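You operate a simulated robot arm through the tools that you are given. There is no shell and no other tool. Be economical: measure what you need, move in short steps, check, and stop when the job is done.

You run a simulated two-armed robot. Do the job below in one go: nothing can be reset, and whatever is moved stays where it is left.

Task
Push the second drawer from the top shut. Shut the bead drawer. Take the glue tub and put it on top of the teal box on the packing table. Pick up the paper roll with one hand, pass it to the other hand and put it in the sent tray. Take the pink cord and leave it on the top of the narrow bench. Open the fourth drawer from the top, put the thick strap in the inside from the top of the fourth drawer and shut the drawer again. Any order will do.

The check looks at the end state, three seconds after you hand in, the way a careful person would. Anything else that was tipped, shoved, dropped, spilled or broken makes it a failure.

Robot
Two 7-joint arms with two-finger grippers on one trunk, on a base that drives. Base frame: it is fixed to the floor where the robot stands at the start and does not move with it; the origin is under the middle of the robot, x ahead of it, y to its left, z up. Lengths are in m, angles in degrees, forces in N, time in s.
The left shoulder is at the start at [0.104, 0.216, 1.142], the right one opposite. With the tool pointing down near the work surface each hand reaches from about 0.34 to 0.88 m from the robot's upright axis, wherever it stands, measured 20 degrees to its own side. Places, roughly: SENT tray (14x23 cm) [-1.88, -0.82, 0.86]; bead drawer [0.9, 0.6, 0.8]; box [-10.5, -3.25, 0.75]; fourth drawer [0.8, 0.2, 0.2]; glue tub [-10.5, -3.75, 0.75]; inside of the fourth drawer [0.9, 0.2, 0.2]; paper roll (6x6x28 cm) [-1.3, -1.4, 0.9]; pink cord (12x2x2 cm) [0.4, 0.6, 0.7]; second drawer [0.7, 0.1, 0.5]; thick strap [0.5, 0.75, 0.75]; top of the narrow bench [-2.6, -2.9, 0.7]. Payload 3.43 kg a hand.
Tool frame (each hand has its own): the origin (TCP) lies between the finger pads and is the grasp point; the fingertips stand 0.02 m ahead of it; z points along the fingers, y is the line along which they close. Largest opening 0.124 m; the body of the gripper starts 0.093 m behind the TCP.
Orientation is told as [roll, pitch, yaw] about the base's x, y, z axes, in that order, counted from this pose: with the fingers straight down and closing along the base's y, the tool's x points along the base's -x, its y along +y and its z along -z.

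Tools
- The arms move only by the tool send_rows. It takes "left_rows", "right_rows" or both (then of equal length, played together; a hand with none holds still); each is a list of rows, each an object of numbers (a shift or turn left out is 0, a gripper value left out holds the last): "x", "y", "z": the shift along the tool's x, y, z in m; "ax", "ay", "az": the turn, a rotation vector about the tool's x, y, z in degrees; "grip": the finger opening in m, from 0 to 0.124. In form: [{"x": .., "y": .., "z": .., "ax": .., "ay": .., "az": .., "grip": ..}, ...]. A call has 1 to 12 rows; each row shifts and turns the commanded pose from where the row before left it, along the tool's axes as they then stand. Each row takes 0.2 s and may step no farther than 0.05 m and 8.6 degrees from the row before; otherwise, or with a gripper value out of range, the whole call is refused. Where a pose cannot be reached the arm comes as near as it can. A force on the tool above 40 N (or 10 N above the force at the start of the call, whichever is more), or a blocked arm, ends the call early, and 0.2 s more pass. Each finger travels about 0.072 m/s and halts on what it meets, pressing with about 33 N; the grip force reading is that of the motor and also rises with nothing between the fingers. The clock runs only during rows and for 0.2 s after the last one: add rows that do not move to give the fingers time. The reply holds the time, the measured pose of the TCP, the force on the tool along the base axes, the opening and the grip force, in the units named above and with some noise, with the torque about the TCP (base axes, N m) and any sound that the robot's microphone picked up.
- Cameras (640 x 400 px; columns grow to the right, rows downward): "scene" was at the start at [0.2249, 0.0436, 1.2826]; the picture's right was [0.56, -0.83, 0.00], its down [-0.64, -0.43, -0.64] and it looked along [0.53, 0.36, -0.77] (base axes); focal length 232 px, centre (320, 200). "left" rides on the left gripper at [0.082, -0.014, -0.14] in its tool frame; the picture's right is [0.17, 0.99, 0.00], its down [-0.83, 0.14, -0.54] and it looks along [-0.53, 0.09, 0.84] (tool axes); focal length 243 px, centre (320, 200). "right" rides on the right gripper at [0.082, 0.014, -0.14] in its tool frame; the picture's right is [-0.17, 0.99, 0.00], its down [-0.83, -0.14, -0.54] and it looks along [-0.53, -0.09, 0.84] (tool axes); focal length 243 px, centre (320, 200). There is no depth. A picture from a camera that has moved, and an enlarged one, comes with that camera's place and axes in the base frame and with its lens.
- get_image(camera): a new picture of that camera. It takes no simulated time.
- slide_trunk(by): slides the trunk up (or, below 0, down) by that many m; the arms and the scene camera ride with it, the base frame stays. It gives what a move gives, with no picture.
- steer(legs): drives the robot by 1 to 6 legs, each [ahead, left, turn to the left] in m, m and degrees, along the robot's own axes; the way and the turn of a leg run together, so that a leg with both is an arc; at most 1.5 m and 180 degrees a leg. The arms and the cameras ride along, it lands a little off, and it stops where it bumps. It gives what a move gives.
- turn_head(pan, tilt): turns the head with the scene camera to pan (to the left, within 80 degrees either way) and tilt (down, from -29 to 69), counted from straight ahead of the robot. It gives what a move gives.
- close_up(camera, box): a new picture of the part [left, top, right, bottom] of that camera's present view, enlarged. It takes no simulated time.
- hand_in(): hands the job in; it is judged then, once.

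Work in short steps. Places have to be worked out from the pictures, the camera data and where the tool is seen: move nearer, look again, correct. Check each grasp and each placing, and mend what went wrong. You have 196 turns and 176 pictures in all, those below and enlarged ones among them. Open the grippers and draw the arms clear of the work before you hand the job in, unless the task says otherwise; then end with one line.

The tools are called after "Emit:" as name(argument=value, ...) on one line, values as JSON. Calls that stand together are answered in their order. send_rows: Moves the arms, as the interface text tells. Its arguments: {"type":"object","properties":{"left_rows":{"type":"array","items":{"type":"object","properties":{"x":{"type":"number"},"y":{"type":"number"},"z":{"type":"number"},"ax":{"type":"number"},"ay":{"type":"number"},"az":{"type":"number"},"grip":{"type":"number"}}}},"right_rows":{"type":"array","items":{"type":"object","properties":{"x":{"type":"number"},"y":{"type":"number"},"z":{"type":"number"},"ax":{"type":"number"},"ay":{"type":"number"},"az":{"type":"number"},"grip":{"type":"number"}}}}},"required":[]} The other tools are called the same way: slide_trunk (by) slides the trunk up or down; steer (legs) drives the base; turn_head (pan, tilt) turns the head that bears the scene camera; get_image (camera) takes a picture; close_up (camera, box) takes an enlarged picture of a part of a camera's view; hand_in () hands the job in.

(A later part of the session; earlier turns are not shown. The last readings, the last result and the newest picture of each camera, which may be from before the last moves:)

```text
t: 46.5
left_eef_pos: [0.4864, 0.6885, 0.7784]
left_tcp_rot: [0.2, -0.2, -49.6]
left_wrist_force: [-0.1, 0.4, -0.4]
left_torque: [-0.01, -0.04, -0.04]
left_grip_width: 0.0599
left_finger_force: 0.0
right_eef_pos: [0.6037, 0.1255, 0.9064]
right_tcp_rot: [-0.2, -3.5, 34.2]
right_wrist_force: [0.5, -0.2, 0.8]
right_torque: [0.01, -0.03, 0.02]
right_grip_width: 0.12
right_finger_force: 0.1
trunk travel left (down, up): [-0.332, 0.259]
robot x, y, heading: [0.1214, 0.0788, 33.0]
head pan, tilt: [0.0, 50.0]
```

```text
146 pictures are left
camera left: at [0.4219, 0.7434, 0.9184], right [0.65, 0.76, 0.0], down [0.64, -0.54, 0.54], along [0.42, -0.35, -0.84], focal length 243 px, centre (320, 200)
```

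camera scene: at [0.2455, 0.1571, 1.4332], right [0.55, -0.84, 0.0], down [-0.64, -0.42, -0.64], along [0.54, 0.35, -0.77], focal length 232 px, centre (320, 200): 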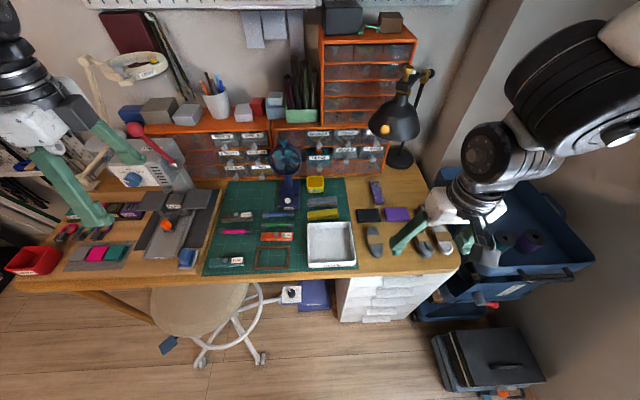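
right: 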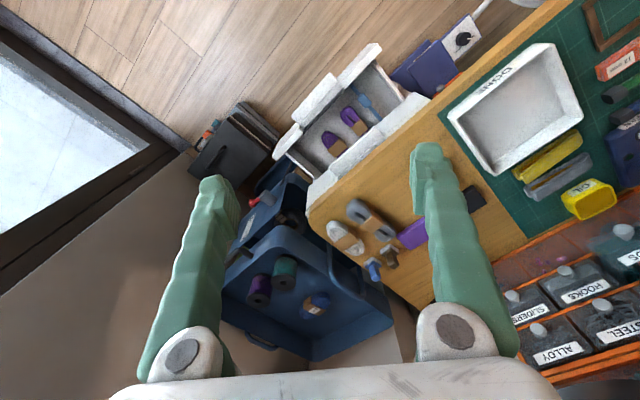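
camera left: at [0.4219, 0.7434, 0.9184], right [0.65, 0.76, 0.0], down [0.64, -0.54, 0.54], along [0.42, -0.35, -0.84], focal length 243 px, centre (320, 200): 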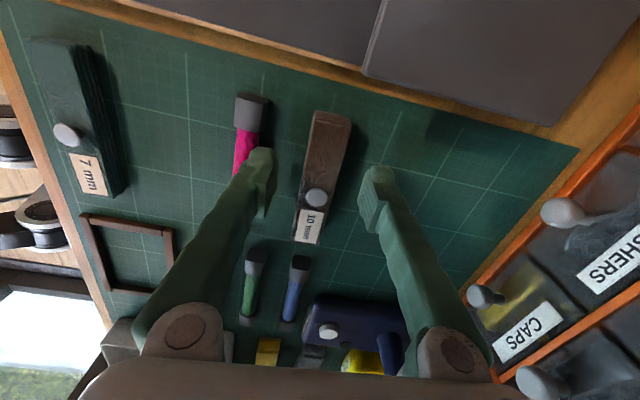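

Emit:
slide_trunk(by=-0.01)

Emit:
close_up(camera="left", box=[200, 80, 440, 250])

```text
t: 47.1
left_eef_pos: [0.4875, 0.6895, 0.7692]
left_tcp_rot: [0.2, 0.0, -49.7]
left_wrist_force: [-1.5, 0.2, 0.2]
left_torque: [-0.01, 0.02, -0.01]
left_grip_width: 0.06
left_finger_force: 0.0
right_eef_pos: [0.6051, 0.1251, 0.8955]
right_tcp_rot: [-0.2, -3.3, 34.2]
right_wrist_force: [0.3, 0.6, 0.3]
right_torque: [-0.02, 0.0, 0.02]
right_grip_width: 0.1199
right_finger_force: 0.1
trunk travel left (down, up): [-0.322, 0.269]
robot x, y, heading: [0.1184, 0.0777, 33.0]
head pan, tilt: [0.0, 50.0]
```

```text
2.35 times, centred on (320, 165) of left
camera zoom: at [0.4225, 0.7435, 0.9078], right [0.65, 0.76, 0.0], down [0.64, -0.54, 0.54], along [0.42, -0.35, -0.84], focal length 571 px, centre (320, 282)
```

zoom: 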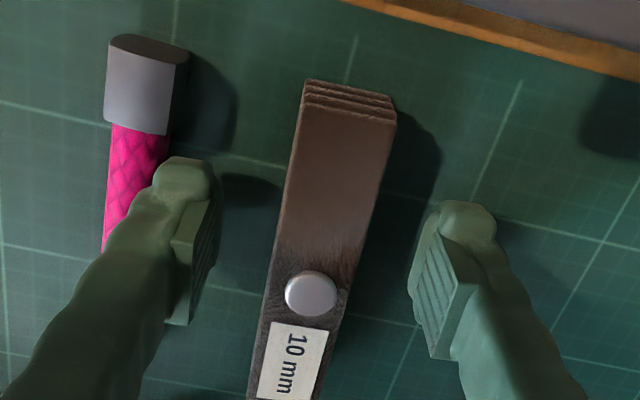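

Fingers straddle the strap at a good height; I close them.

Emit:
send_rows(left_rows=[{"grip": 0.0}, {}, {}, {}])

Emit:
slide_trunk(by=0.12)

Emit:
get_image(camera="left")

```text
t: 48.1
left_eef_pos: [0.4859, 0.6897, 0.7676]
left_tcp_rot: [0.2, -0.1, -49.8]
left_wrist_force: [0.0, 0.2, -0.7]
left_torque: [-0.05, -0.01, -0.03]
left_grip_width: 0.0242
left_finger_force: 32.7
right_eef_pos: [0.6037, 0.1253, 0.8961]
right_tcp_rot: [-0.2, -3.3, 34.2]
right_wrist_force: [0.5, -0.2, -0.3]
right_torque: [0.0, -0.01, 0.01]
right_grip_width: 0.12
right_finger_force: 0.0
trunk travel left (down, up): [-0.322, 0.269]
robot x, y, heading: [0.1198, 0.0772, 33.3]
head pan, tilt: [0.0, 50.0]
```

```text
t: 49.6
left_eef_pos: [0.4908, 0.6923, 0.8983]
left_tcp_rot: [1.3, -0.3, -49.7]
left_wrist_force: [-0.4, -1.0, -0.1]
left_torque: [0.01, -0.02, 0.02]
left_grip_width: 0.0241
left_finger_force: 32.8
right_eef_pos: [0.6043, 0.1251, 1.0157]
right_tcp_rot: [-0.2, -3.2, 34.2]
right_wrist_force: [0.8, 0.3, -0.2]
right_torque: [-0.01, 0.02, 0.01]
right_grip_width: 0.1196
right_finger_force: 0.1
trunk travel left (down, up): [-0.442, 0.149]
robot x, y, heading: [0.1225, 0.076, 32.8]
head pan, tilt: [0.0, 50.0]
```

```text
144 pictures are left
camera left: at [0.4234, 0.7449, 1.0388], right [0.64, 0.76, 0.02], down [0.63, -0.55, 0.55], along [0.43, -0.34, -0.84], focal length 243 px, centre (320, 200)
```

left: 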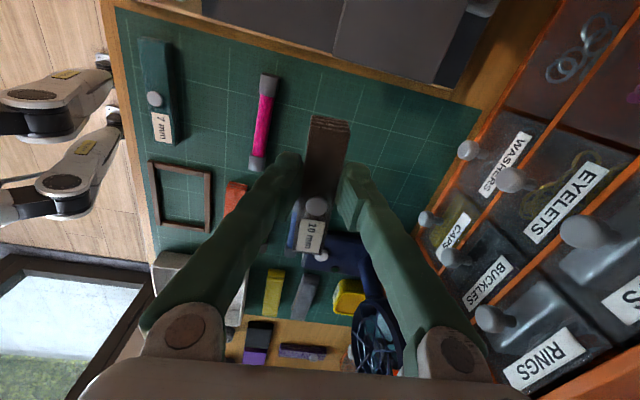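

The strap is held (0.024 m). Next is the bead drawer: I look at it and its surroundings from here.

Emit:
turn_head(pan=0, tilt=35)

Emit:
get_image(camera="scene")

Emit:
close_up(camera="scene", box=[240, 140, 440, 280])

```text
t: 50.3
left_eef_pos: [0.4901, 0.692, 0.8996]
left_tcp_rot: [1.4, -0.3, -49.7]
left_wrist_force: [-0.8, -0.2, 0.3]
left_torque: [-0.01, 0.01, -0.01]
left_grip_width: 0.0245
left_finger_force: 32.8
right_eef_pos: [0.6042, 0.1255, 1.0149]
right_tcp_rot: [-0.2, -3.3, 34.2]
right_wrist_force: [-0.3, 0.5, -0.6]
right_torque: [0.02, 0.01, -0.01]
right_grip_width: 0.12
right_finger_force: 0.1
trunk travel left (down, up): [-0.442, 0.149]
robot x, y, heading: [0.1206, 0.0746, 33.1]
head pan, tilt: [0.0, 35.0]
```

```text
143 pictures are left
camera scene: at [0.2977, 0.191, 1.4545], right [0.55, -0.84, 0.0], down [-0.48, -0.31, -0.82], along [0.69, 0.45, -0.57], focal length 232 px, centre (320, 200)
```

scene: 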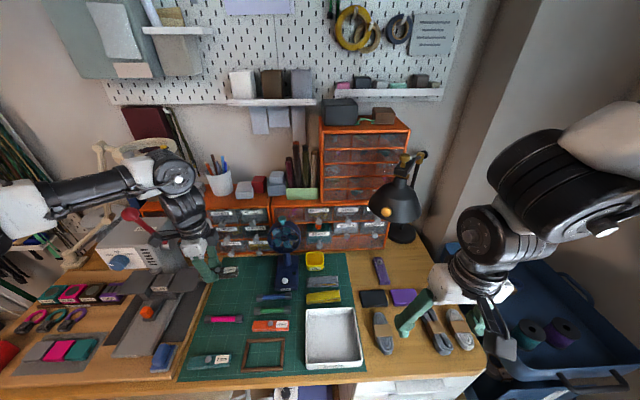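

```text
2.86 times, centred on (340, 210) of scene
camera zoom: at [0.2977, 0.191, 1.4545], right [0.55, -0.84, 0.0], down [-0.48, -0.31, -0.82], along [0.69, 0.45, -0.57], focal length 663 px, centre (263, 171)
```

zoom: 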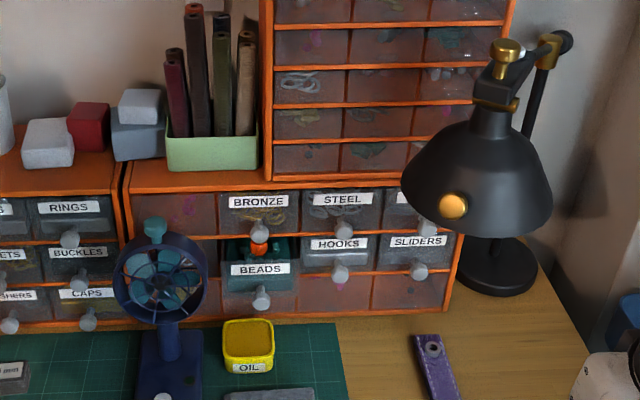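

The bead drawer stands out about 0.05 m: knob at about (0.79, 0.52, 0.85), with the fan to its left and the lamp to its right. I turn the right hand so the fingers close vertically, closed and pointing forward, so it stays slim sideways.

Emit:
send_rows(right_rows=[{"az": -8.4, "grip": 0.0}, {"az": -8.4}, {"az": -8.4}, {"az": -8.4}, {"az": -8.4}, {"az": -8.4}, {"az": -8.4}, {"az": -8.4}, {"az": -8.4}, {"az": -8.4}, {"az": -6}])

Emit:
send_rows(right_rows=[{"ax": 8.4}, {"ax": 8.4}, {"ax": 8.4}, {"ax": 8.4}, {"ax": 8.4}, {"ax": 8.4}, {"ax": 8.4}, {"ax": 6}])

Emit:
get_image(camera="scene")

```text
t: 52.7
left_eef_pos: [0.4906, 0.693, 0.8996]
left_tcp_rot: [1.4, -0.4, -49.7]
left_wrist_force: [-0.5, 0.2, -1.3]
left_torque: [-0.01, 0.0, 0.02]
left_grip_width: 0.0244
left_finger_force: 33.1
right_eef_pos: [0.4743, 0.1597, 0.978]
right_tcp_rot: [0.3, -2.9, 55.5]
right_wrist_force: [0.5, -0.4, 0.8]
right_torque: [-0.02, 0.0, -0.03]
right_grip_width: 0.0001
right_finger_force: 32.8
right hand out of reach, approached as far as the arm can: row 1, 2, 3, 4, 5, 6, 7, 8, 9, 10, 11
trunk travel left (down, up): [-0.442, 0.149]
robot x, y, heading: [0.1216, 0.073, 32.8]
head pan, tilt: [0.0, 35.0]
```

```text
t: 53.3
left_eef_pos: [0.4908, 0.6924, 0.8988]
left_tcp_rot: [1.4, -0.2, -49.7]
left_wrist_force: [0.2, 0.8, 0.0]
left_torque: [0.01, -0.04, 0.01]
left_grip_width: 0.0243
left_finger_force: 33.3
right_eef_pos: [0.4832, 0.1721, 0.9943]
right_tcp_rot: [-6.8, -4.7, 51.2]
right_wrist_force: [0.0, -0.1, -0.8]
right_torque: [-0.03, 0.02, 0.04]
right_grip_width: 0.0
right_finger_force: 33.2
trunk travel left (down, up): [-0.442, 0.149]
robot x, y, heading: [0.1175, 0.074, 33.1]
head pan, tilt: [0.0, 35.0]
stopped in row 2 (right hand): the arm was blocked; the commanded pose is now the measured one
```

```text
141 pictures are left
camera scene: at [0.2967, 0.1922, 1.4546], right [0.55, -0.84, 0.0], down [-0.48, -0.31, -0.82], along [0.69, 0.45, -0.57], focal length 232 px, centre (320, 200)
```

scene: 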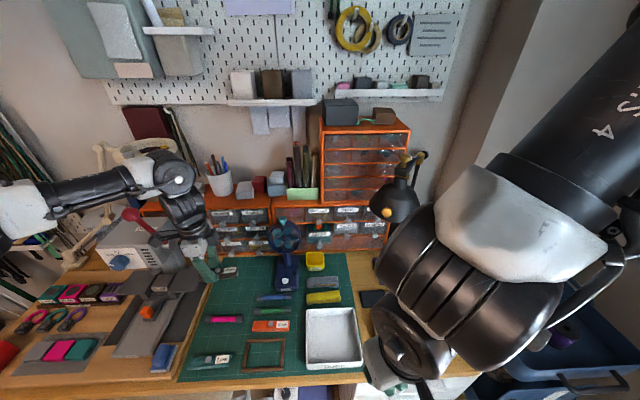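

The right arm got tangled close to the body. I back the base off to make room and then set up the forward-pointing pose as before.

Emit:
steer(legs=[[-0.35, 0, 0]])

Emit:
send_rows(right_rows=[{"ax": -8.3, "y": -0.03}, {"az": 8.3, "y": -0.03}, {"az": 8.3, "y": -0.04}, {"y": -0.04}, {"y": -0.04}])

Emit:
get_image(camera="scene")

```text
t: 56.0
left_eef_pos: [0.197, 0.5028, 0.8992]
left_tcp_rot: [1.3, -0.2, -49.5]
left_wrist_force: [-0.2, -0.1, -0.8]
left_torque: [0.0, 0.0, 0.0]
left_grip_width: 0.0245
left_finger_force: 33.0
right_eef_pos: [0.1911, -0.0192, 0.9936]
right_tcp_rot: [-6.6, -4.7, 51.4]
right_wrist_force: [0.2, 0.1, 0.2]
right_torque: [-0.01, 0.0, -0.03]
right_grip_width: 0.0001
right_finger_force: 32.9
trunk travel left (down, up): [-0.442, 0.149]
robot x, y, heading: [-0.1678, -0.1147, 33.0]
head pan, tilt: [0.0, 35.0]
```

```text
t: 57.1
left_eef_pos: [0.1975, 0.5018, 0.8993]
left_tcp_rot: [1.3, -0.3, -49.5]
left_wrist_force: [0.0, 0.3, -0.7]
left_torque: [-0.05, -0.01, 0.01]
left_grip_width: 0.0243
left_finger_force: 32.7
right_eef_pos: [0.2838, -0.1088, 0.994]
right_tcp_rot: [2.7, -4.0, 34.5]
right_wrist_force: [0.0, -0.9, 0.5]
right_torque: [-0.04, 0.0, -0.03]
right_grip_width: 0.0001
right_finger_force: 32.3
right hand out of reach, approached as far as the arm can: row 4, 5
trunk travel left (down, up): [-0.442, 0.149]
robot x, y, heading: [-0.1687, -0.1182, 33.2]
head pan, tilt: [0.0, 35.0]
```

```text
140 pictures are left
camera scene: at [0.0055, 0.0015, 1.4545], right [0.55, -0.84, 0.0], down [-0.48, -0.32, -0.82], along [0.68, 0.45, -0.57], focal length 232 px, centre (320, 200)
```

scene: 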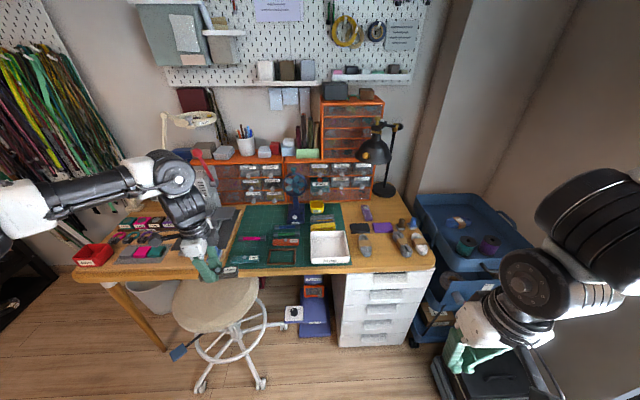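

The arm is untangled. I pitch the right hand forward while moving it ahead.

Emit:
send_rows(right_rows=[{"ay": -8.4, "y": 0.02}, {"ay": -8.4, "y": 0.02}, {"ay": -8.4, "y": 0.02}, {"ay": -8.4}, {"ay": -8.4}, {"ay": -8.4}, {"ay": -8.4, "z": 0.01}, {"ay": -8.4, "z": 0.01}, {"ay": -8.4, "z": 0.01}])

Emit:
get_image(camera="scene")

```text
t: 58.5
left_eef_pos: [0.1985, 0.5014, 0.8971]
left_tcp_rot: [1.2, -0.2, -49.6]
left_wrist_force: [-0.2, 0.2, -0.8]
left_torque: [-0.01, 0.03, 0.0]
left_grip_width: 0.0242
left_finger_force: 32.7
right_eef_pos: [0.367, 0.0126, 1.0194]
right_tcp_rot: [17.8, -45.0, 10.9]
right_wrist_force: [0.0, -0.9, 0.2]
right_torque: [0.01, 0.03, 0.02]
right_grip_width: 0.0002
right_finger_force: 33.1
right hand out of reach, approached as far as the arm can: row 1, 2, 3, 4, 5, 6
trunk travel left (down, up): [-0.442, 0.149]
robot x, y, heading: [-0.1711, -0.1158, 33.3]
head pan, tilt: [0.0, 35.0]
stopped in row 6 (right hand): the arm was blocked; the commanded pose is now the measured one
```

```text
139 pictures are left
camera scene: at [0.0074, 0.0004, 1.4544], right [0.55, -0.84, 0.0], down [-0.48, -0.31, -0.82], along [0.68, 0.45, -0.57], focal length 232 px, centre (320, 200)
```

scene: 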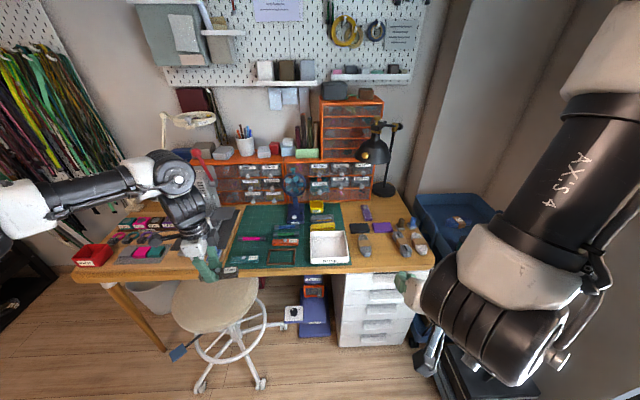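

Emit:
send_rows(right_rows=[{"x": -0.026, "y": -0.019, "z": 0.021}, {"x": -0.026, "y": -0.019, "z": 0.021}, {"x": -0.026, "y": -0.019, "z": 0.021}, {"x": -0.026, "y": -0.019, "z": 0.021}, {"ay": -8}, {"ay": -8}, {"ay": -8}])

```text
t: 60.1
left_eef_pos: [0.1962, 0.5034, 0.8989]
left_tcp_rot: [1.4, -0.3, -49.6]
left_wrist_force: [-0.6, -0.2, -0.1]
left_torque: [-0.02, -0.01, 0.0]
left_grip_width: 0.0242
left_finger_force: 33.1
right_eef_pos: [0.502, 0.0016, 1.0211]
right_tcp_rot: [25.8, -61.4, 0.2]
right_wrist_force: [-0.4, 0.0, 0.3]
right_torque: [0.03, -0.01, 0.0]
right_grip_width: 0.0
right_finger_force: 33.1
right hand out of reach, approached as far as the arm can: row 4, 7
trunk travel left (down, up): [-0.442, 0.149]
robot x, y, heading: [-0.168, -0.1155, 33.2]
head pan, tilt: [0.0, 35.0]
```

Good: the fingers point ahead and about 25° down. I roll the wrist 90° so the hand is slim sideways.

Emit:
send_rows(right_rows=[{"az": -8.5}, {"az": -8.5}, {"az": -8.5}, {"az": -8.5}, {"az": -8.5}, {"az": -8.5}, {"az": -8.5}, {"az": -8.5}, {"az": -8.5}, {"az": -8.5}])

Emit:
get_image(camera="scene")

```text
t: 62.3
left_eef_pos: [0.1976, 0.5017, 0.8994]
left_tcp_rot: [1.4, -0.3, -49.6]
left_wrist_force: [-0.4, -0.1, 0.7]
left_torque: [0.02, -0.04, -0.03]
left_grip_width: 0.0245
left_finger_force: 33.0
right_eef_pos: [0.4978, -0.0015, 1.02]
right_tcp_rot: [-51.8, -45.6, 89.5]
right_wrist_force: [0.5, -0.6, -0.2]
right_torque: [0.0, -0.01, 0.01]
right_grip_width: 0.0001
right_finger_force: 33.0
right hand out of reach, approached as far as the arm can: row 6, 7, 8, 9, 10
trunk travel left (down, up): [-0.442, 0.149]
robot x, y, heading: [-0.172, -0.1147, 33.0]
head pan, tilt: [0.0, 35.0]
```

```text
138 pictures are left
camera scene: at [0.0054, 0.0004, 1.4546], right [0.55, -0.84, 0.0], down [-0.48, -0.31, -0.82], along [0.68, 0.45, -0.57], focal length 232 px, centre (320, 200)
```

scene: 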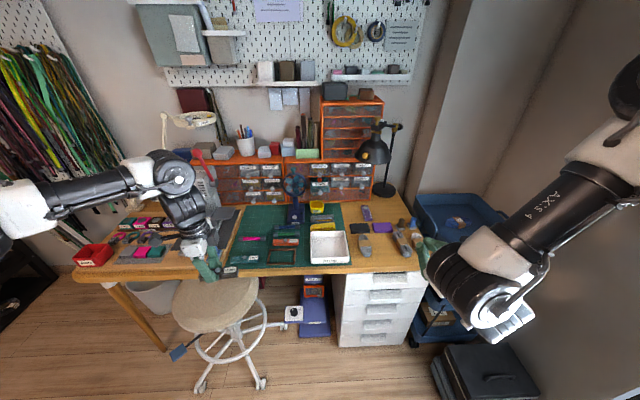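

The roll only got part-way. Instead I undo it, open the fingers, and push with the left finger only, keeping the hand body to the right of the fan. I also shift left and down.

Emit:
send_rows(right_rows=[{"az": 8.5}, {"az": 8.5}, {"az": 8.5}, {"az": 8.5}, {"az": 8.5}, {"az": 8.5, "grip": 0.122}, {}, {}])

Emit:
send_rows(right_rows=[{"x": 0.027, "y": 0.0245, "z": 0.0075}, {"x": 0.027, "y": 0.0245, "z": 0.0075}, {"x": 0.027, "y": 0.0245, "z": 0.0075}, {"x": 0.027, "y": 0.0245, "z": 0.0075}, {"x": 0.027, "y": 0.0245, "z": 0.0075}, {"x": 0.027, "y": 0.0245, "z": 0.0075}])

Emit:
get_image(camera="scene")

```text
t: 64.1
left_eef_pos: [0.1975, 0.5029, 0.9003]
left_tcp_rot: [1.6, -0.2, -49.6]
left_wrist_force: [0.2, -0.4, 0.0]
left_torque: [-0.03, 0.03, 0.02]
left_grip_width: 0.0244
left_finger_force: 32.7
right_eef_pos: [0.4983, -0.0006, 1.0191]
right_tcp_rot: [25.8, -61.3, -0.2]
right_wrist_force: [0.6, 0.3, 0.2]
right_torque: [0.01, 0.0, -0.01]
right_grip_width: 0.1126
right_finger_force: 0.0
trunk travel left (down, up): [-0.442, 0.149]
robot x, y, heading: [-0.171, -0.1114, 33.3]
head pan, tilt: [0.0, 35.0]
```

```text
t: 65.5
left_eef_pos: [0.1967, 0.5024, 0.8998]
left_tcp_rot: [1.3, -0.3, -49.6]
left_wrist_force: [-0.2, 0.5, -0.3]
left_torque: [0.0, -0.01, -0.04]
left_grip_width: 0.0245
left_finger_force: 32.4
right_eef_pos: [0.4098, 0.1547, 0.8904]
right_tcp_rot: [25.6, -61.4, 0.0]
right_wrist_force: [0.1, 0.9, 0.0]
right_torque: [0.0, 0.02, -0.01]
right_grip_width: 0.1222
right_finger_force: 0.1
right hand out of reach, approached as far as the arm can: row 2, 3
trunk travel left (down, up): [-0.442, 0.149]
robot x, y, heading: [-0.1717, -0.1115, 33.5]
head pan, tilt: [0.0, 35.0]
```

```text
137 pictures are left
camera scene: at [0.0052, 0.0014, 1.4546], right [0.55, -0.84, 0.0], down [-0.48, -0.32, -0.82], along [0.69, 0.45, -0.57], focal length 232 px, centre (320, 200)
```

scene: 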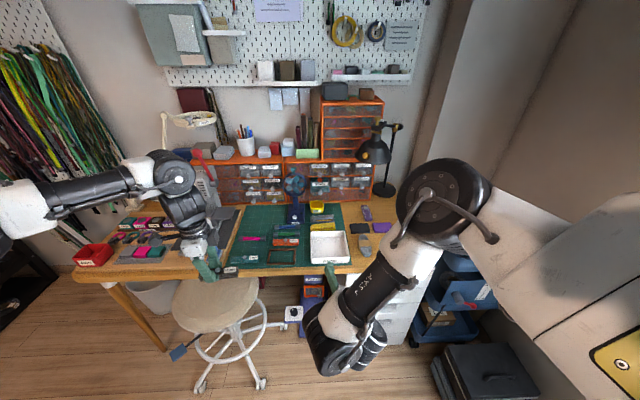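

Pushing on with the right arm would swing its elbow near the lamp. I leave the bead drawer for the left arm later and do the fourth drawer now. I back off, lower the trunk and look at the handle closely.

Emit:
steer(legs=[[-0.2, 0, 0]])

Emit:
slide_trunk(by=-0.4)

Emit:
turn_head(pan=-15, tilt=45)

Emit:
get_image(camera="scene")

Emit:
get_image(camera="right")

```text
t: 67.3
left_eef_pos: [0.0387, 0.3995, 0.901]
left_tcp_rot: [1.5, -0.3, -49.4]
left_wrist_force: [-0.3, 0.0, 1.0]
left_torque: [0.02, -0.01, 0.0]
left_grip_width: 0.024
left_finger_force: 32.8
right_eef_pos: [0.2523, 0.0527, 0.8914]
right_tcp_rot: [25.7, -61.5, 0.1]
right_wrist_force: [0.1, 0.2, 0.4]
right_torque: [-0.01, 0.0, 0.01]
right_grip_width: 0.1221
right_finger_force: 0.1
trunk travel left (down, up): [-0.442, 0.149]
robot x, y, heading: [-0.3246, -0.215, 33.5]
head pan, tilt: [0.0, 35.0]
stopped in leg 1: the robot was blocked; the commanded pose is now the measured one
```

```text
t: 71.1
left_eef_pos: [0.0397, 0.4007, 0.4996]
left_tcp_rot: [1.3, -0.4, -49.3]
left_wrist_force: [-0.9, 0.1, -0.5]
left_torque: [0.02, 0.0, -0.01]
left_grip_width: 0.0242
left_finger_force: 33.1
right_eef_pos: [0.2353, 0.0124, 0.3428]
right_tcp_rot: [11.1, -47.2, 10.2]
right_wrist_force: [0.1, -0.2, 0.0]
right_torque: [-0.01, 0.02, 0.02]
right_grip_width: 0.1221
right_finger_force: 0.0
trunk travel left (down, up): [-0.042, 0.549]
robot x, y, heading: [-0.3261, -0.2193, 33.2]
head pan, tilt: [0.0, 35.0]
```

```text
t: 71.9
left_eef_pos: [0.0418, 0.401, 0.5006]
left_tcp_rot: [1.4, -0.3, -49.4]
left_wrist_force: [-0.3, -0.4, 0.1]
left_torque: [0.02, 0.02, 0.0]
left_grip_width: 0.0245
left_finger_force: 32.8
right_eef_pos: [0.234, 0.0131, 0.3445]
right_tcp_rot: [11.3, -47.2, 10.1]
right_wrist_force: [-0.7, 0.0, -0.7]
right_torque: [0.01, -0.01, 0.0]
right_grip_width: 0.122
right_finger_force: 0.1
trunk travel left (down, up): [-0.042, 0.549]
robot x, y, heading: [-0.3301, -0.2186, 33.4]
head pan, tilt: [-15.0, 45.0]
```

```text
136 pictures are left
camera scene: at [-0.0411, -0.0542, 1.0148], right [0.32, -0.95, 0.0], down [-0.67, -0.22, -0.71], along [0.67, 0.22, -0.71], focal length 232 px, centre (320, 200)
```

scene: 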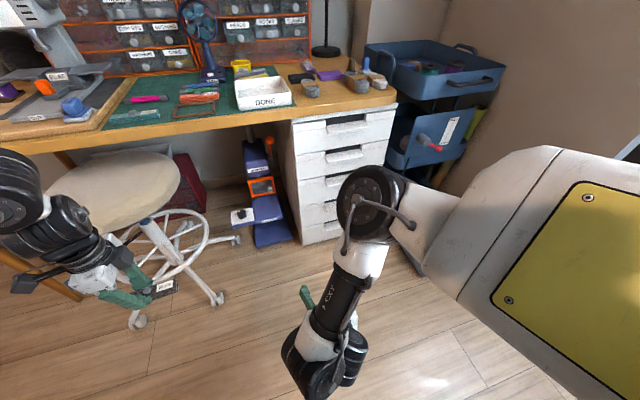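

```text
135 pictures are left
camera right: at [0.0815, -0.0281, 0.3792], right [-0.2, 0.95, 0.25], down [0.24, -0.2, 0.95], along [0.95, 0.25, -0.18], focal length 243 px, centre (320, 200)
```

right: 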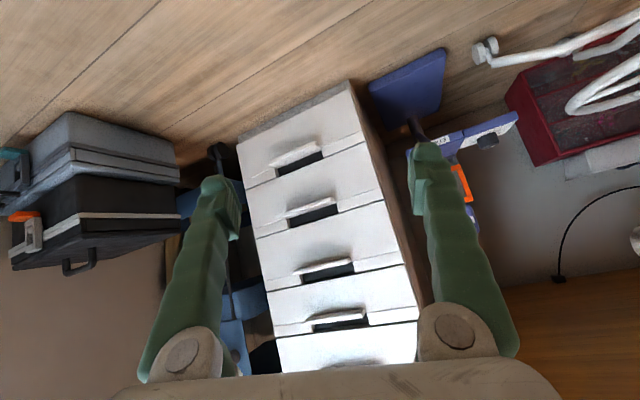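

The robot touched something behind it, so I will check that later. The right wrist camera shows all five drawers upside down, so I zoom in on the handle shape.

Emit:
close_up(camera="right", box=[230, 130, 390, 250])

Emit:
turn_head(pan=-80, tilt=35)

Emit:
get_image(camera="scene")

Emit:
turn_head(pan=80, tilt=35)

Emit:
get_image(camera="scene")

```text
3.33 times, centred on (310, 190) of right
camera zoom: at [0.0815, -0.0281, 0.3792], right [-0.2, 0.95, 0.25], down [0.24, -0.2, 0.95], along [0.95, 0.25, -0.18], focal length 809 px, centre (353, 233)
```

zoom: 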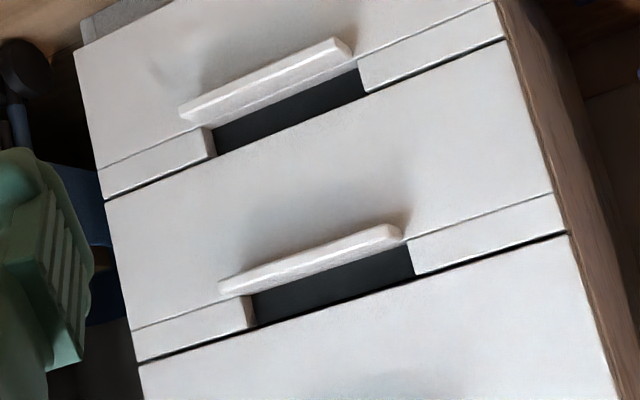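

```text
t: 73.3
left_eef_pos: [0.04, 0.4001, 0.4984]
left_tcp_rot: [1.4, -0.3, -49.4]
left_wrist_force: [-0.1, 0.4, 0.0]
left_torque: [0.01, -0.01, 0.01]
left_grip_width: 0.0244
left_finger_force: 32.9
right_eef_pos: [0.2361, 0.0137, 0.3441]
right_tcp_rot: [11.2, -47.2, 9.9]
right_wrist_force: [-1.3, 0.6, -0.6]
right_torque: [-0.02, 0.02, 0.02]
right_grip_width: 0.1221
right_finger_force: 0.0
trunk travel left (down, up): [-0.042, 0.549]
robot x, y, heading: [-0.3288, -0.2157, 33.6]
head pan, tilt: [-80.0, 35.0]
```

```text
133 pictures are left
camera scene: at [-0.0577, -0.1439, 1.0295], right [-0.73, -0.69, 0.0], down [-0.39, 0.42, -0.82], along [0.56, -0.59, -0.57], focal length 232 px, centre (320, 200)
```

scene: 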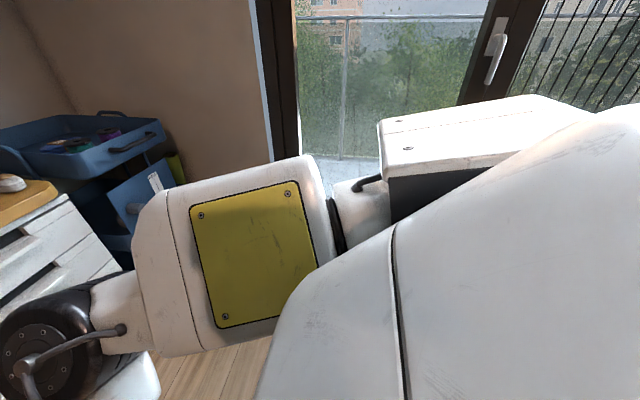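

```text
t: 75.7
left_eef_pos: [0.0402, 0.4008, 0.501]
left_tcp_rot: [1.3, -0.2, -49.4]
left_wrist_force: [0.5, 0.5, -0.4]
left_torque: [-0.01, 0.02, 0.04]
left_grip_width: 0.0241
left_finger_force: 33.1
right_eef_pos: [0.2356, 0.0149, 0.3437]
right_tcp_rot: [11.3, -47.2, 10.1]
right_wrist_force: [0.7, 0.3, 0.2]
right_torque: [-0.02, -0.02, -0.01]
right_grip_width: 0.1219
right_finger_force: 0.1
trunk travel left (down, up): [-0.042, 0.549]
robot x, y, heading: [-0.3251, -0.2168, 33.6]
head pan, tilt: [80.0, 35.0]
```

```text
132 pictures are left
camera scene: at [-0.1533, 0.0008, 1.0296], right [0.92, 0.4, 0.0], down [0.23, -0.53, -0.82], along [-0.33, 0.75, -0.57], focal length 232 px, centre (320, 200)
```

scene: 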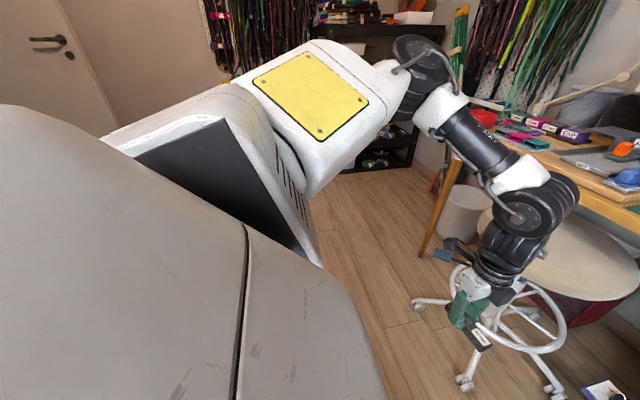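

The lip is a thin ledge about 0.14 m wide with an open notch above it. I'll pinch it with one finger in the notch and one below. First I bring the right hand in front of drawer 4 and point it forward.

Emit:
turn_head(pan=-15, tilt=50)

Emit:
send_rows(right_rows=[{"x": -0.02, "y": -0.029, "z": 0.007}, {"x": -0.02, "y": -0.029, "z": 0.007}, {"x": -0.02, "y": -0.029, "z": 0.007}, {"x": -0.02, "y": -0.029, "z": 0.007}, {"x": -0.02, "y": -0.029, "z": 0.007}, {"ay": -8}, {"ay": -8}, {"ay": -8}, {"ay": -8}])

Emit:
get_image(camera="scene")

```text
t: 77.4
left_eef_pos: [0.0411, 0.3995, 0.4997]
left_tcp_rot: [1.4, -0.2, -49.3]
left_wrist_force: [-0.5, -0.3, 0.6]
left_torque: [0.0, -0.02, 0.0]
left_grip_width: 0.0241
left_finger_force: 33.3
right_eef_pos: [0.236, 0.0132, 0.3439]
right_tcp_rot: [11.3, -47.2, 10.0]
right_wrist_force: [0.5, 0.6, -0.4]
right_torque: [0.03, 0.01, 0.0]
right_grip_width: 0.1222
right_finger_force: 0.1
trunk travel left (down, up): [-0.042, 0.549]
robot x, y, heading: [-0.3298, -0.2168, 33.3]
head pan, tilt: [-15.0, 50.0]
```

```text
t: 79.4
left_eef_pos: [0.0401, 0.4007, 0.4993]
left_tcp_rot: [1.4, -0.3, -49.5]
left_wrist_force: [-0.7, 0.0, -0.4]
left_torque: [-0.01, 0.0, -0.03]
left_grip_width: 0.0241
left_finger_force: 32.6
right_eef_pos: [0.3596, -0.0788, 0.38]
right_tcp_rot: [41.2, -76.7, -20.4]
right_wrist_force: [0.5, 0.5, 0.0]
right_torque: [-0.02, -0.03, 0.0]
right_grip_width: 0.1217
right_finger_force: 0.1
trunk travel left (down, up): [-0.042, 0.549]
robot x, y, heading: [-0.3284, -0.2167, 33.3]
head pan, tilt: [-15.0, 50.0]
```

```text
131 pictures are left
camera scene: at [-0.0451, -0.0557, 1.0078], right [0.32, -0.95, 0.0], down [-0.73, -0.24, -0.64], along [0.61, 0.2, -0.77], focal length 232 px, centre (320, 200)
```

scene: 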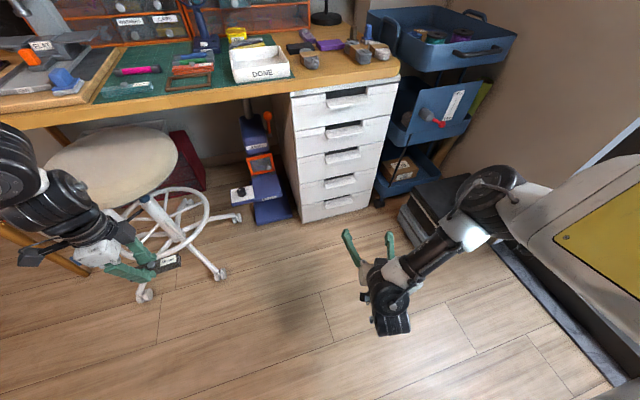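

The hand points forward. Now I roll it about its own axis, testing the positive direction.

Emit:
send_rows(right_rows=[{"az": 8.5}, {"az": 8.5}, {"az": 8.5}, {"az": 8.5}, {"az": 8.5}, {"az": 8.5}, {"az": 8.5}, {"az": 8.5}, {"az": 8.5}, {"az": 8.5}])

Emit:
get_image(camera="right")

```text
t: 81.6
left_eef_pos: [0.0408, 0.4005, 0.4993]
left_tcp_rot: [1.3, -0.3, -49.3]
left_wrist_force: [-0.4, -0.1, -0.8]
left_torque: [0.02, 0.03, -0.01]
left_grip_width: 0.0242
left_finger_force: 33.0
right_eef_pos: [0.3597, -0.0782, 0.378]
right_tcp_rot: [79.9, 4.0, -68.9]
right_wrist_force: [0.3, -0.2, -0.3]
right_torque: [0.02, 0.01, -0.01]
right_grip_width: 0.122
right_finger_force: 0.0
trunk travel left (down, up): [-0.042, 0.549]
robot x, y, heading: [-0.3302, -0.2203, 33.5]
head pan, tilt: [-15.0, 50.0]
```

```text
130 pictures are left
camera right: at [0.2049, -0.0525, 0.4224], right [0.24, -0.15, 0.96], down [-0.22, -0.97, -0.1], along [0.94, -0.19, -0.27], focal length 243 px, centre (320, 200)
```

right: 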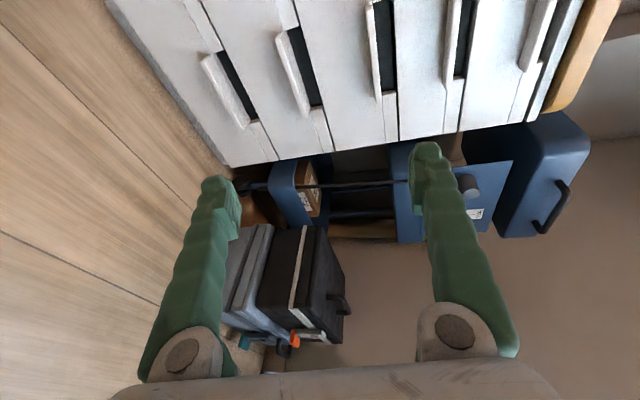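

The roll worked this way: fingers now close vertically. The drawer 4 lip is at z≈0.288, l≈0.272, with the notch at z≈0.30–0.325. I square the heading, lower to lip height and set the opening to 0.045.

Emit:
send_rows(right_rows=[{"ay": 5.8, "grip": 0.045}, {"ay": 5.8}, {"ax": -8}, {"y": -0.03}, {"y": -0.03}, {"y": -0.025}])

Emit:
steer(legs=[[0.17, 0, 0]])

Emit:
get_image(camera="right")

Emit:
get_image(camera="scene")

```text
t: 83.0
left_eef_pos: [0.0401, 0.4007, 0.4994]
left_tcp_rot: [1.4, -0.2, -49.4]
left_wrist_force: [0.2, 0.0, -0.7]
left_torque: [0.01, 0.0, -0.01]
left_grip_width: 0.0244
left_finger_force: 32.9
right_eef_pos: [0.3647, -0.0552, 0.3029]
right_tcp_rot: [88.8, 5.8, -57.4]
right_wrist_force: [0.2, 0.0, -1.2]
right_torque: [-0.05, -0.02, -0.01]
right_grip_width: 0.0451
right_finger_force: 0.1
right hand out of reach, approached as far as the arm can: row 3, 6
trunk travel left (down, up): [-0.042, 0.549]
robot x, y, heading: [-0.3256, -0.2138, 33.6]
head pan, tilt: [-15.0, 50.0]
```

```text
t: 84.7
left_eef_pos: [0.1824, 0.4939, 0.498]
left_tcp_rot: [1.3, -0.3, -49.4]
left_wrist_force: [-0.3, 0.2, 0.4]
left_torque: [-0.01, 0.02, -0.02]
left_grip_width: 0.0241
left_finger_force: 32.5
right_eef_pos: [0.5073, 0.0385, 0.3034]
right_tcp_rot: [88.7, 5.8, -57.4]
right_wrist_force: [-0.8, -0.4, 0.0]
right_torque: [0.01, -0.03, 0.01]
right_grip_width: 0.0451
right_finger_force: 0.0
trunk travel left (down, up): [-0.042, 0.549]
robot x, y, heading: [-0.1811, -0.1245, 33.6]
head pan, tilt: [-15.0, 50.0]
```

```text
129 pictures are left
camera right: at [0.3463, 0.0307, 0.328], right [0.16, -0.21, 0.96], down [-0.02, -0.98, -0.21], along [0.99, 0.02, -0.16], focal length 243 px, centre (320, 200)
```

right: 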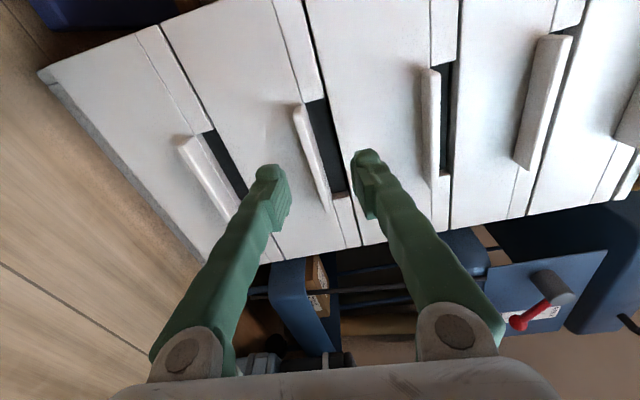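

```text
128 pictures are left
camera scene: at [0.0963, 0.0382, 1.0077], right [0.32, -0.95, 0.0], down [-0.73, -0.24, -0.64], along [0.61, 0.2, -0.77], focal length 232 px, centre (320, 200)
```

scene: 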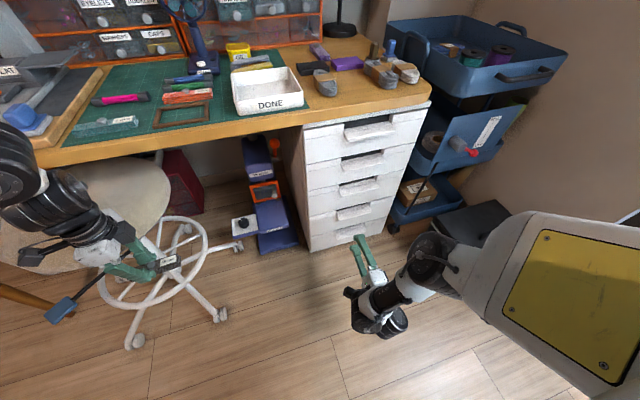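

Lip at l≈0.268, z≈0.284; TCP at l 0.245, z 0.303. I shift right and down, narrow the fingers, raise the left hand clear of the stool, and advance part-way.

Emit:
send_rows(left_rows=[{"z": -0.04}, {"z": -0.04}, {"z": -0.04}, {}, {}], right_rows=[{"x": -0.024, "y": -0.008, "grip": 0.036}, {"y": -0.008}, {"z": 0.03}, {"z": 0.03}, {"z": 0.01}])

Emit:
get_image(camera="right")

```text
t: 85.9
left_eef_pos: [0.1784, 0.4938, 0.6203]
left_tcp_rot: [1.4, -0.4, -49.4]
left_wrist_force: [-0.1, 0.5, -0.8]
left_torque: [0.02, -0.03, -0.02]
left_grip_width: 0.0242
left_finger_force: 33.0
right_eef_pos: [0.5352, 0.031, 0.3246]
right_tcp_rot: [88.9, 5.8, -57.6]
right_wrist_force: [0.0, -0.4, 0.4]
right_torque: [-0.02, -0.02, -0.02]
right_grip_width: 0.0364
right_finger_force: 0.0
right hand out of reach, approached as far as the arm can: row 1, 2, 3, 4, 5
trunk travel left (down, up): [-0.042, 0.549]
robot x, y, heading: [-0.1863, -0.1263, 33.1]
head pan, tilt: [-15.0, 50.0]
```

```text
127 pictures are left
camera right: at [0.3754, 0.0227, 0.3494], right [0.16, -0.21, 0.96], down [-0.02, -0.98, -0.21], along [0.99, 0.01, -0.16], focal length 243 px, centre (320, 200)
```

right: 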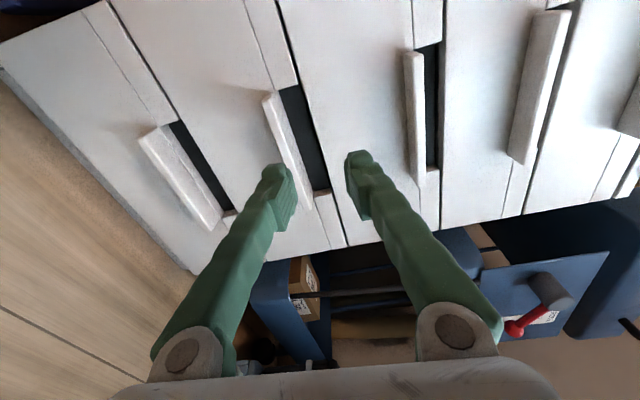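

The arm can't go lower at this trunk height; the trunk has exactly the needed 0.04 m left. I lower it and check.

Emit:
slide_trunk(by=-0.04)

Emit:
steer(legs=[[0.07, 0, 0]])

Emit:
get_image(camera="right")

```text
t: 86.7
left_eef_pos: [0.1781, 0.4922, 0.5792]
left_tcp_rot: [1.3, -0.3, -49.4]
left_wrist_force: [0.3, 0.0, -0.3]
left_torque: [0.01, 0.01, 0.01]
left_grip_width: 0.0244
left_finger_force: 32.9
right_eef_pos: [0.5382, 0.0325, 0.2932]
right_tcp_rot: [89.0, 5.8, -57.5]
right_wrist_force: [-0.4, 0.3, -0.8]
right_torque: [0.01, -0.02, 0.0]
right_grip_width: 0.0359
right_finger_force: 0.0
trunk travel left (down, up): [-0.002, 0.589]
robot x, y, heading: [-0.1827, -0.1213, 33.6]
head pan, tilt: [-15.0, 50.0]
```

```text
t: 87.8
left_eef_pos: [0.2385, 0.5332, 0.579]
left_tcp_rot: [1.3, -0.3, -49.5]
left_wrist_force: [0.9, 0.2, -0.3]
left_torque: [-0.01, -0.01, 0.01]
left_grip_width: 0.024
left_finger_force: 32.9
right_eef_pos: [0.5962, 0.0697, 0.293]
right_tcp_rot: [88.9, 5.8, -57.5]
right_wrist_force: [-0.2, -0.2, 0.7]
right_torque: [0.03, 0.02, 0.02]
right_grip_width: 0.0358
right_finger_force: 0.1
trunk travel left (down, up): [-0.002, 0.589]
robot x, y, heading: [-0.1289, -0.0846, 33.3]
head pan, tilt: [-15.0, 50.0]
```

```text
126 pictures are left
camera right: at [0.4359, 0.0625, 0.3179], right [0.16, -0.21, 0.96], down [-0.02, -0.98, -0.21], along [0.99, 0.01, -0.16], focal length 243 px, centre (320, 200)
```

right: 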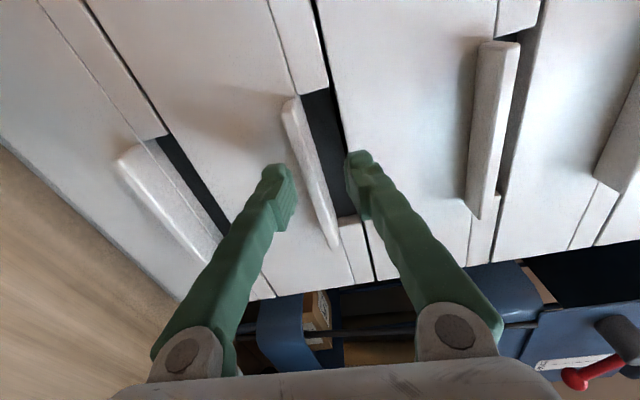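

Laterally aligned; the lip sits about 9 mm below the TCP centre but still between the fingers. I try to lower a few millimetres and advance 0.035.

Emit:
send_rows(right_rows=[{"y": -0.007}])

Emit:
steer(legs=[[0.035, 0, 0]])

Emit:
get_image(camera="right")

```text
t: 88.2
left_eef_pos: [0.2371, 0.5324, 0.58]
left_tcp_rot: [1.3, -0.4, -49.4]
left_wrist_force: [-0.6, -1.0, -0.6]
left_torque: [0.03, -0.01, 0.03]
left_grip_width: 0.0244
left_finger_force: 33.2
right_eef_pos: [0.5933, 0.0682, 0.2909]
right_tcp_rot: [89.0, 5.8, -57.7]
right_wrist_force: [0.0, -0.1, 0.4]
right_torque: [-0.02, 0.03, -0.02]
right_grip_width: 0.036
right_finger_force: 0.1
right hand out of reach, approached as far as the arm can: row 1
trunk travel left (down, up): [-0.002, 0.589]
robot x, y, heading: [-0.1268, -0.0879, 33.4]
head pan, tilt: [-15.0, 50.0]
```

```text
t: 89.1
left_eef_pos: [0.2515, 0.5405, 0.5792]
left_tcp_rot: [0.6, 0.0, -49.6]
left_wrist_force: [-3.1, -2.4, 1.6]
left_torque: [0.26, -0.39, -0.06]
left_grip_width: 0.0242
left_finger_force: 32.4
right_eef_pos: [0.6111, 0.0818, 0.29]
right_tcp_rot: [88.9, 5.8, -57.6]
right_wrist_force: [-1.0, -0.3, -0.2]
right_torque: [-0.01, -0.02, 0.0]
right_grip_width: 0.0362
right_finger_force: 0.1
trunk travel left (down, up): [-0.002, 0.589]
robot x, y, heading: [-0.1079, -0.0718, 33.4]
head pan, tilt: [-15.0, 50.0]
stopped in leg 1: the force on the tool passed its limit at 85 N (the readings are from after the stop); the commanded pose is now the measured one
```

```text
125 pictures are left
camera right: at [0.4513, 0.0739, 0.3147], right [0.16, -0.21, 0.96], down [-0.02, -0.98, -0.21], along [0.99, 0.01, -0.16], focal length 243 px, centre (320, 200)
```

right: 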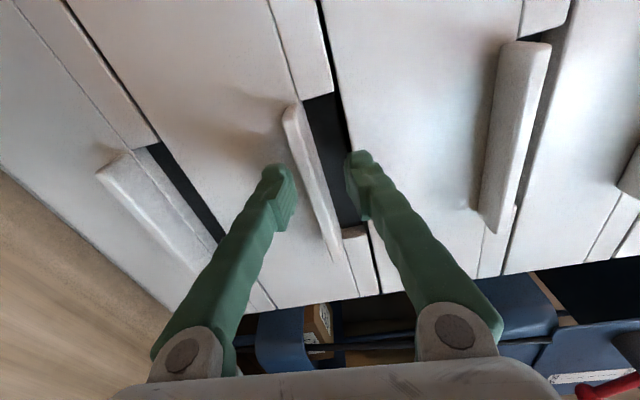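

The left hand bumped the bench edge (85 N), so I draw it back at once and look.

Emit:
send_rows(left_rows=[{"y": -0.04}, {"y": -0.04}, {"y": -0.04}])

Emit:
turn_head(pan=10, tilt=50)

Emit:
get_image(camera="scene")

```text
t: 89.9
left_eef_pos: [0.1617, 0.462, 0.5775]
left_tcp_rot: [0.8, 0.0, -49.7]
left_wrist_force: [0.5, -0.2, -0.3]
left_torque: [-0.01, 0.01, 0.02]
left_grip_width: 0.0242
left_finger_force: 33.0
right_eef_pos: [0.6129, 0.0813, 0.2905]
right_tcp_rot: [89.0, 5.7, -57.6]
right_wrist_force: [0.2, 0.1, -0.9]
right_torque: [-0.01, 0.0, 0.04]
right_grip_width: 0.0363
right_finger_force: 0.0
trunk travel left (down, up): [-0.002, 0.589]
robot x, y, heading: [-0.1097, -0.0762, 33.4]
head pan, tilt: [-15.0, 50.0]
```

```text
t: 90.8
left_eef_pos: [0.1616, 0.4617, 0.5779]
left_tcp_rot: [0.7, 0.0, -49.8]
left_wrist_force: [-0.1, 0.2, 0.3]
left_torque: [-0.01, -0.01, 0.0]
left_grip_width: 0.0243
left_finger_force: 33.4
right_eef_pos: [0.6118, 0.0817, 0.2898]
right_tcp_rot: [89.0, 5.7, -57.6]
right_wrist_force: [0.2, 0.4, -0.6]
right_torque: [-0.03, -0.02, -0.02]
right_grip_width: 0.036
right_finger_force: 0.1
trunk travel left (down, up): [-0.002, 0.589]
robot x, y, heading: [-0.1054, -0.0689, 33.4]
head pan, tilt: [10.0, 50.0]
```

```text
124 pictures are left
camera scene: at [0.1612, 0.1208, 0.9808], right [0.69, -0.73, 0.0], down [-0.56, -0.53, -0.64], along [0.47, 0.44, -0.77], focal length 232 px, centre (320, 200)
```

scene: 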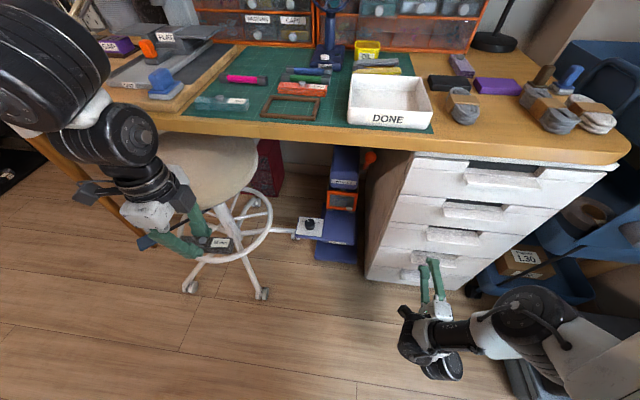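

Nothing was disturbed and the strap is still held. The right fingertips are at f≈0.577 at the fourth lip; I advance 0.02 m and pinch.

Emit:
steer(legs=[[0.02, 0, 0]])

Emit:
get_image(camera="right")

```text
t: 91.6
left_eef_pos: [0.1774, 0.4733, 0.5761]
left_tcp_rot: [0.8, 0.0, -49.7]
left_wrist_force: [-0.1, 0.9, 0.2]
left_torque: [-0.01, 0.0, -0.02]
left_grip_width: 0.0244
left_finger_force: 33.3
right_eef_pos: [0.6279, 0.0927, 0.2886]
right_tcp_rot: [88.9, 5.7, -57.5]
right_wrist_force: [0.4, -0.3, -0.7]
right_torque: [0.03, 0.0, -0.01]
right_grip_width: 0.0359
right_finger_force: 0.1
trunk travel left (down, up): [-0.002, 0.589]
robot x, y, heading: [-0.0914, -0.0619, 33.2]
head pan, tilt: [10.0, 50.0]
```

```text
123 pictures are left
camera right: at [0.4679, 0.0848, 0.3142], right [0.16, -0.21, 0.96], down [-0.02, -0.98, -0.21], along [0.99, 0.01, -0.16], focal length 243 px, centre (320, 200)
```

right: 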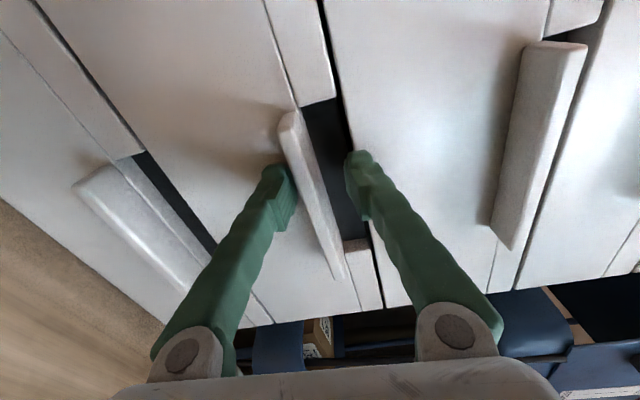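

The lip is between the fingers. I close.

Emit:
send_rows(right_rows=[{"grip": 0.0}, {}, {}])

Emit:
get_image(camera="right")

```text
t: 92.2
left_eef_pos: [0.1788, 0.4739, 0.5776]
left_tcp_rot: [0.7, 0.0, -49.7]
left_wrist_force: [0.0, 0.3, -0.9]
left_torque: [0.0, -0.01, 0.03]
left_grip_width: 0.0246
left_finger_force: 33.1
right_eef_pos: [0.6228, 0.0885, 0.2833]
right_tcp_rot: [88.0, 5.5, -57.8]
right_wrist_force: [-1.3, 0.9, -20.4]
right_torque: [-0.98, -0.4, -0.18]
right_grip_width: 0.012
right_finger_force: 44.9
trunk travel left (down, up): [-0.002, 0.589]
robot x, y, heading: [-0.0882, -0.0595, 33.6]
head pan, tilt: [10.0, 50.0]
stopped in row 3 (right hand): the force on the tool passed its limit at 45 N (the readings are from after the stop); the commanded pose is now the measured one
```

```text
122 pictures are left
camera right: at [0.4633, 0.0822, 0.3099], right [0.17, -0.2, 0.97], down [-0.03, -0.98, -0.2], along [0.99, 0.01, -0.17], focal length 243 px, centre (320, 200)
```

right: 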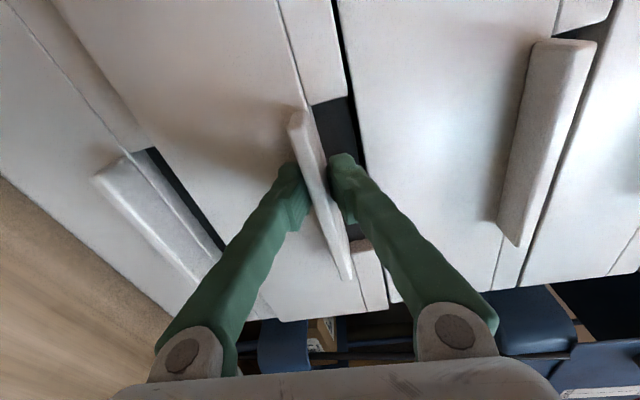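

Gripped: the lip is 12 mm thick between the fingers. I pull by driving back 0.1 m.

Emit:
steer(legs=[[-0.1, 0, 0]])

Emit:
get_image(camera="right")

```text
t: 93.6
left_eef_pos: [0.0947, 0.4175, 0.5767]
left_tcp_rot: [0.6, -0.1, -49.7]
left_wrist_force: [-0.8, 0.4, -1.1]
left_torque: [-0.02, -0.01, -0.02]
left_grip_width: 0.0242
left_finger_force: 32.7
right_eef_pos: [0.5407, 0.0299, 0.2823]
right_tcp_rot: [87.9, 5.2, -58.0]
right_wrist_force: [-1.2, 0.4, -2.6]
right_torque: [-0.89, -0.56, -0.22]
right_grip_width: 0.0113
right_finger_force: 44.9
trunk travel left (down, up): [-0.002, 0.589]
robot x, y, heading: [-0.1784, -0.1196, 33.3]
head pan, tilt: [10.0, 50.0]
stopped in leg 1: the force on the tool passed its limit at 41 N (the readings are from after the stop); the commanded pose is now the measured one
```

```text
121 pictures are left
camera right: at [0.3804, 0.0235, 0.3096], right [0.17, -0.2, 0.97], down [-0.03, -0.98, -0.19], along [0.99, 0.0, -0.17], focal length 243 px, centre (320, 200)
```

right: 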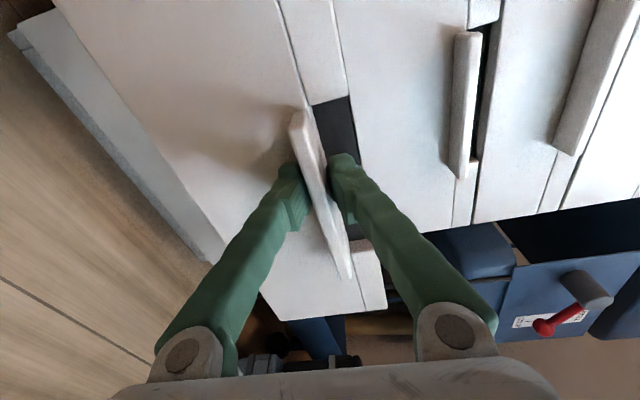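

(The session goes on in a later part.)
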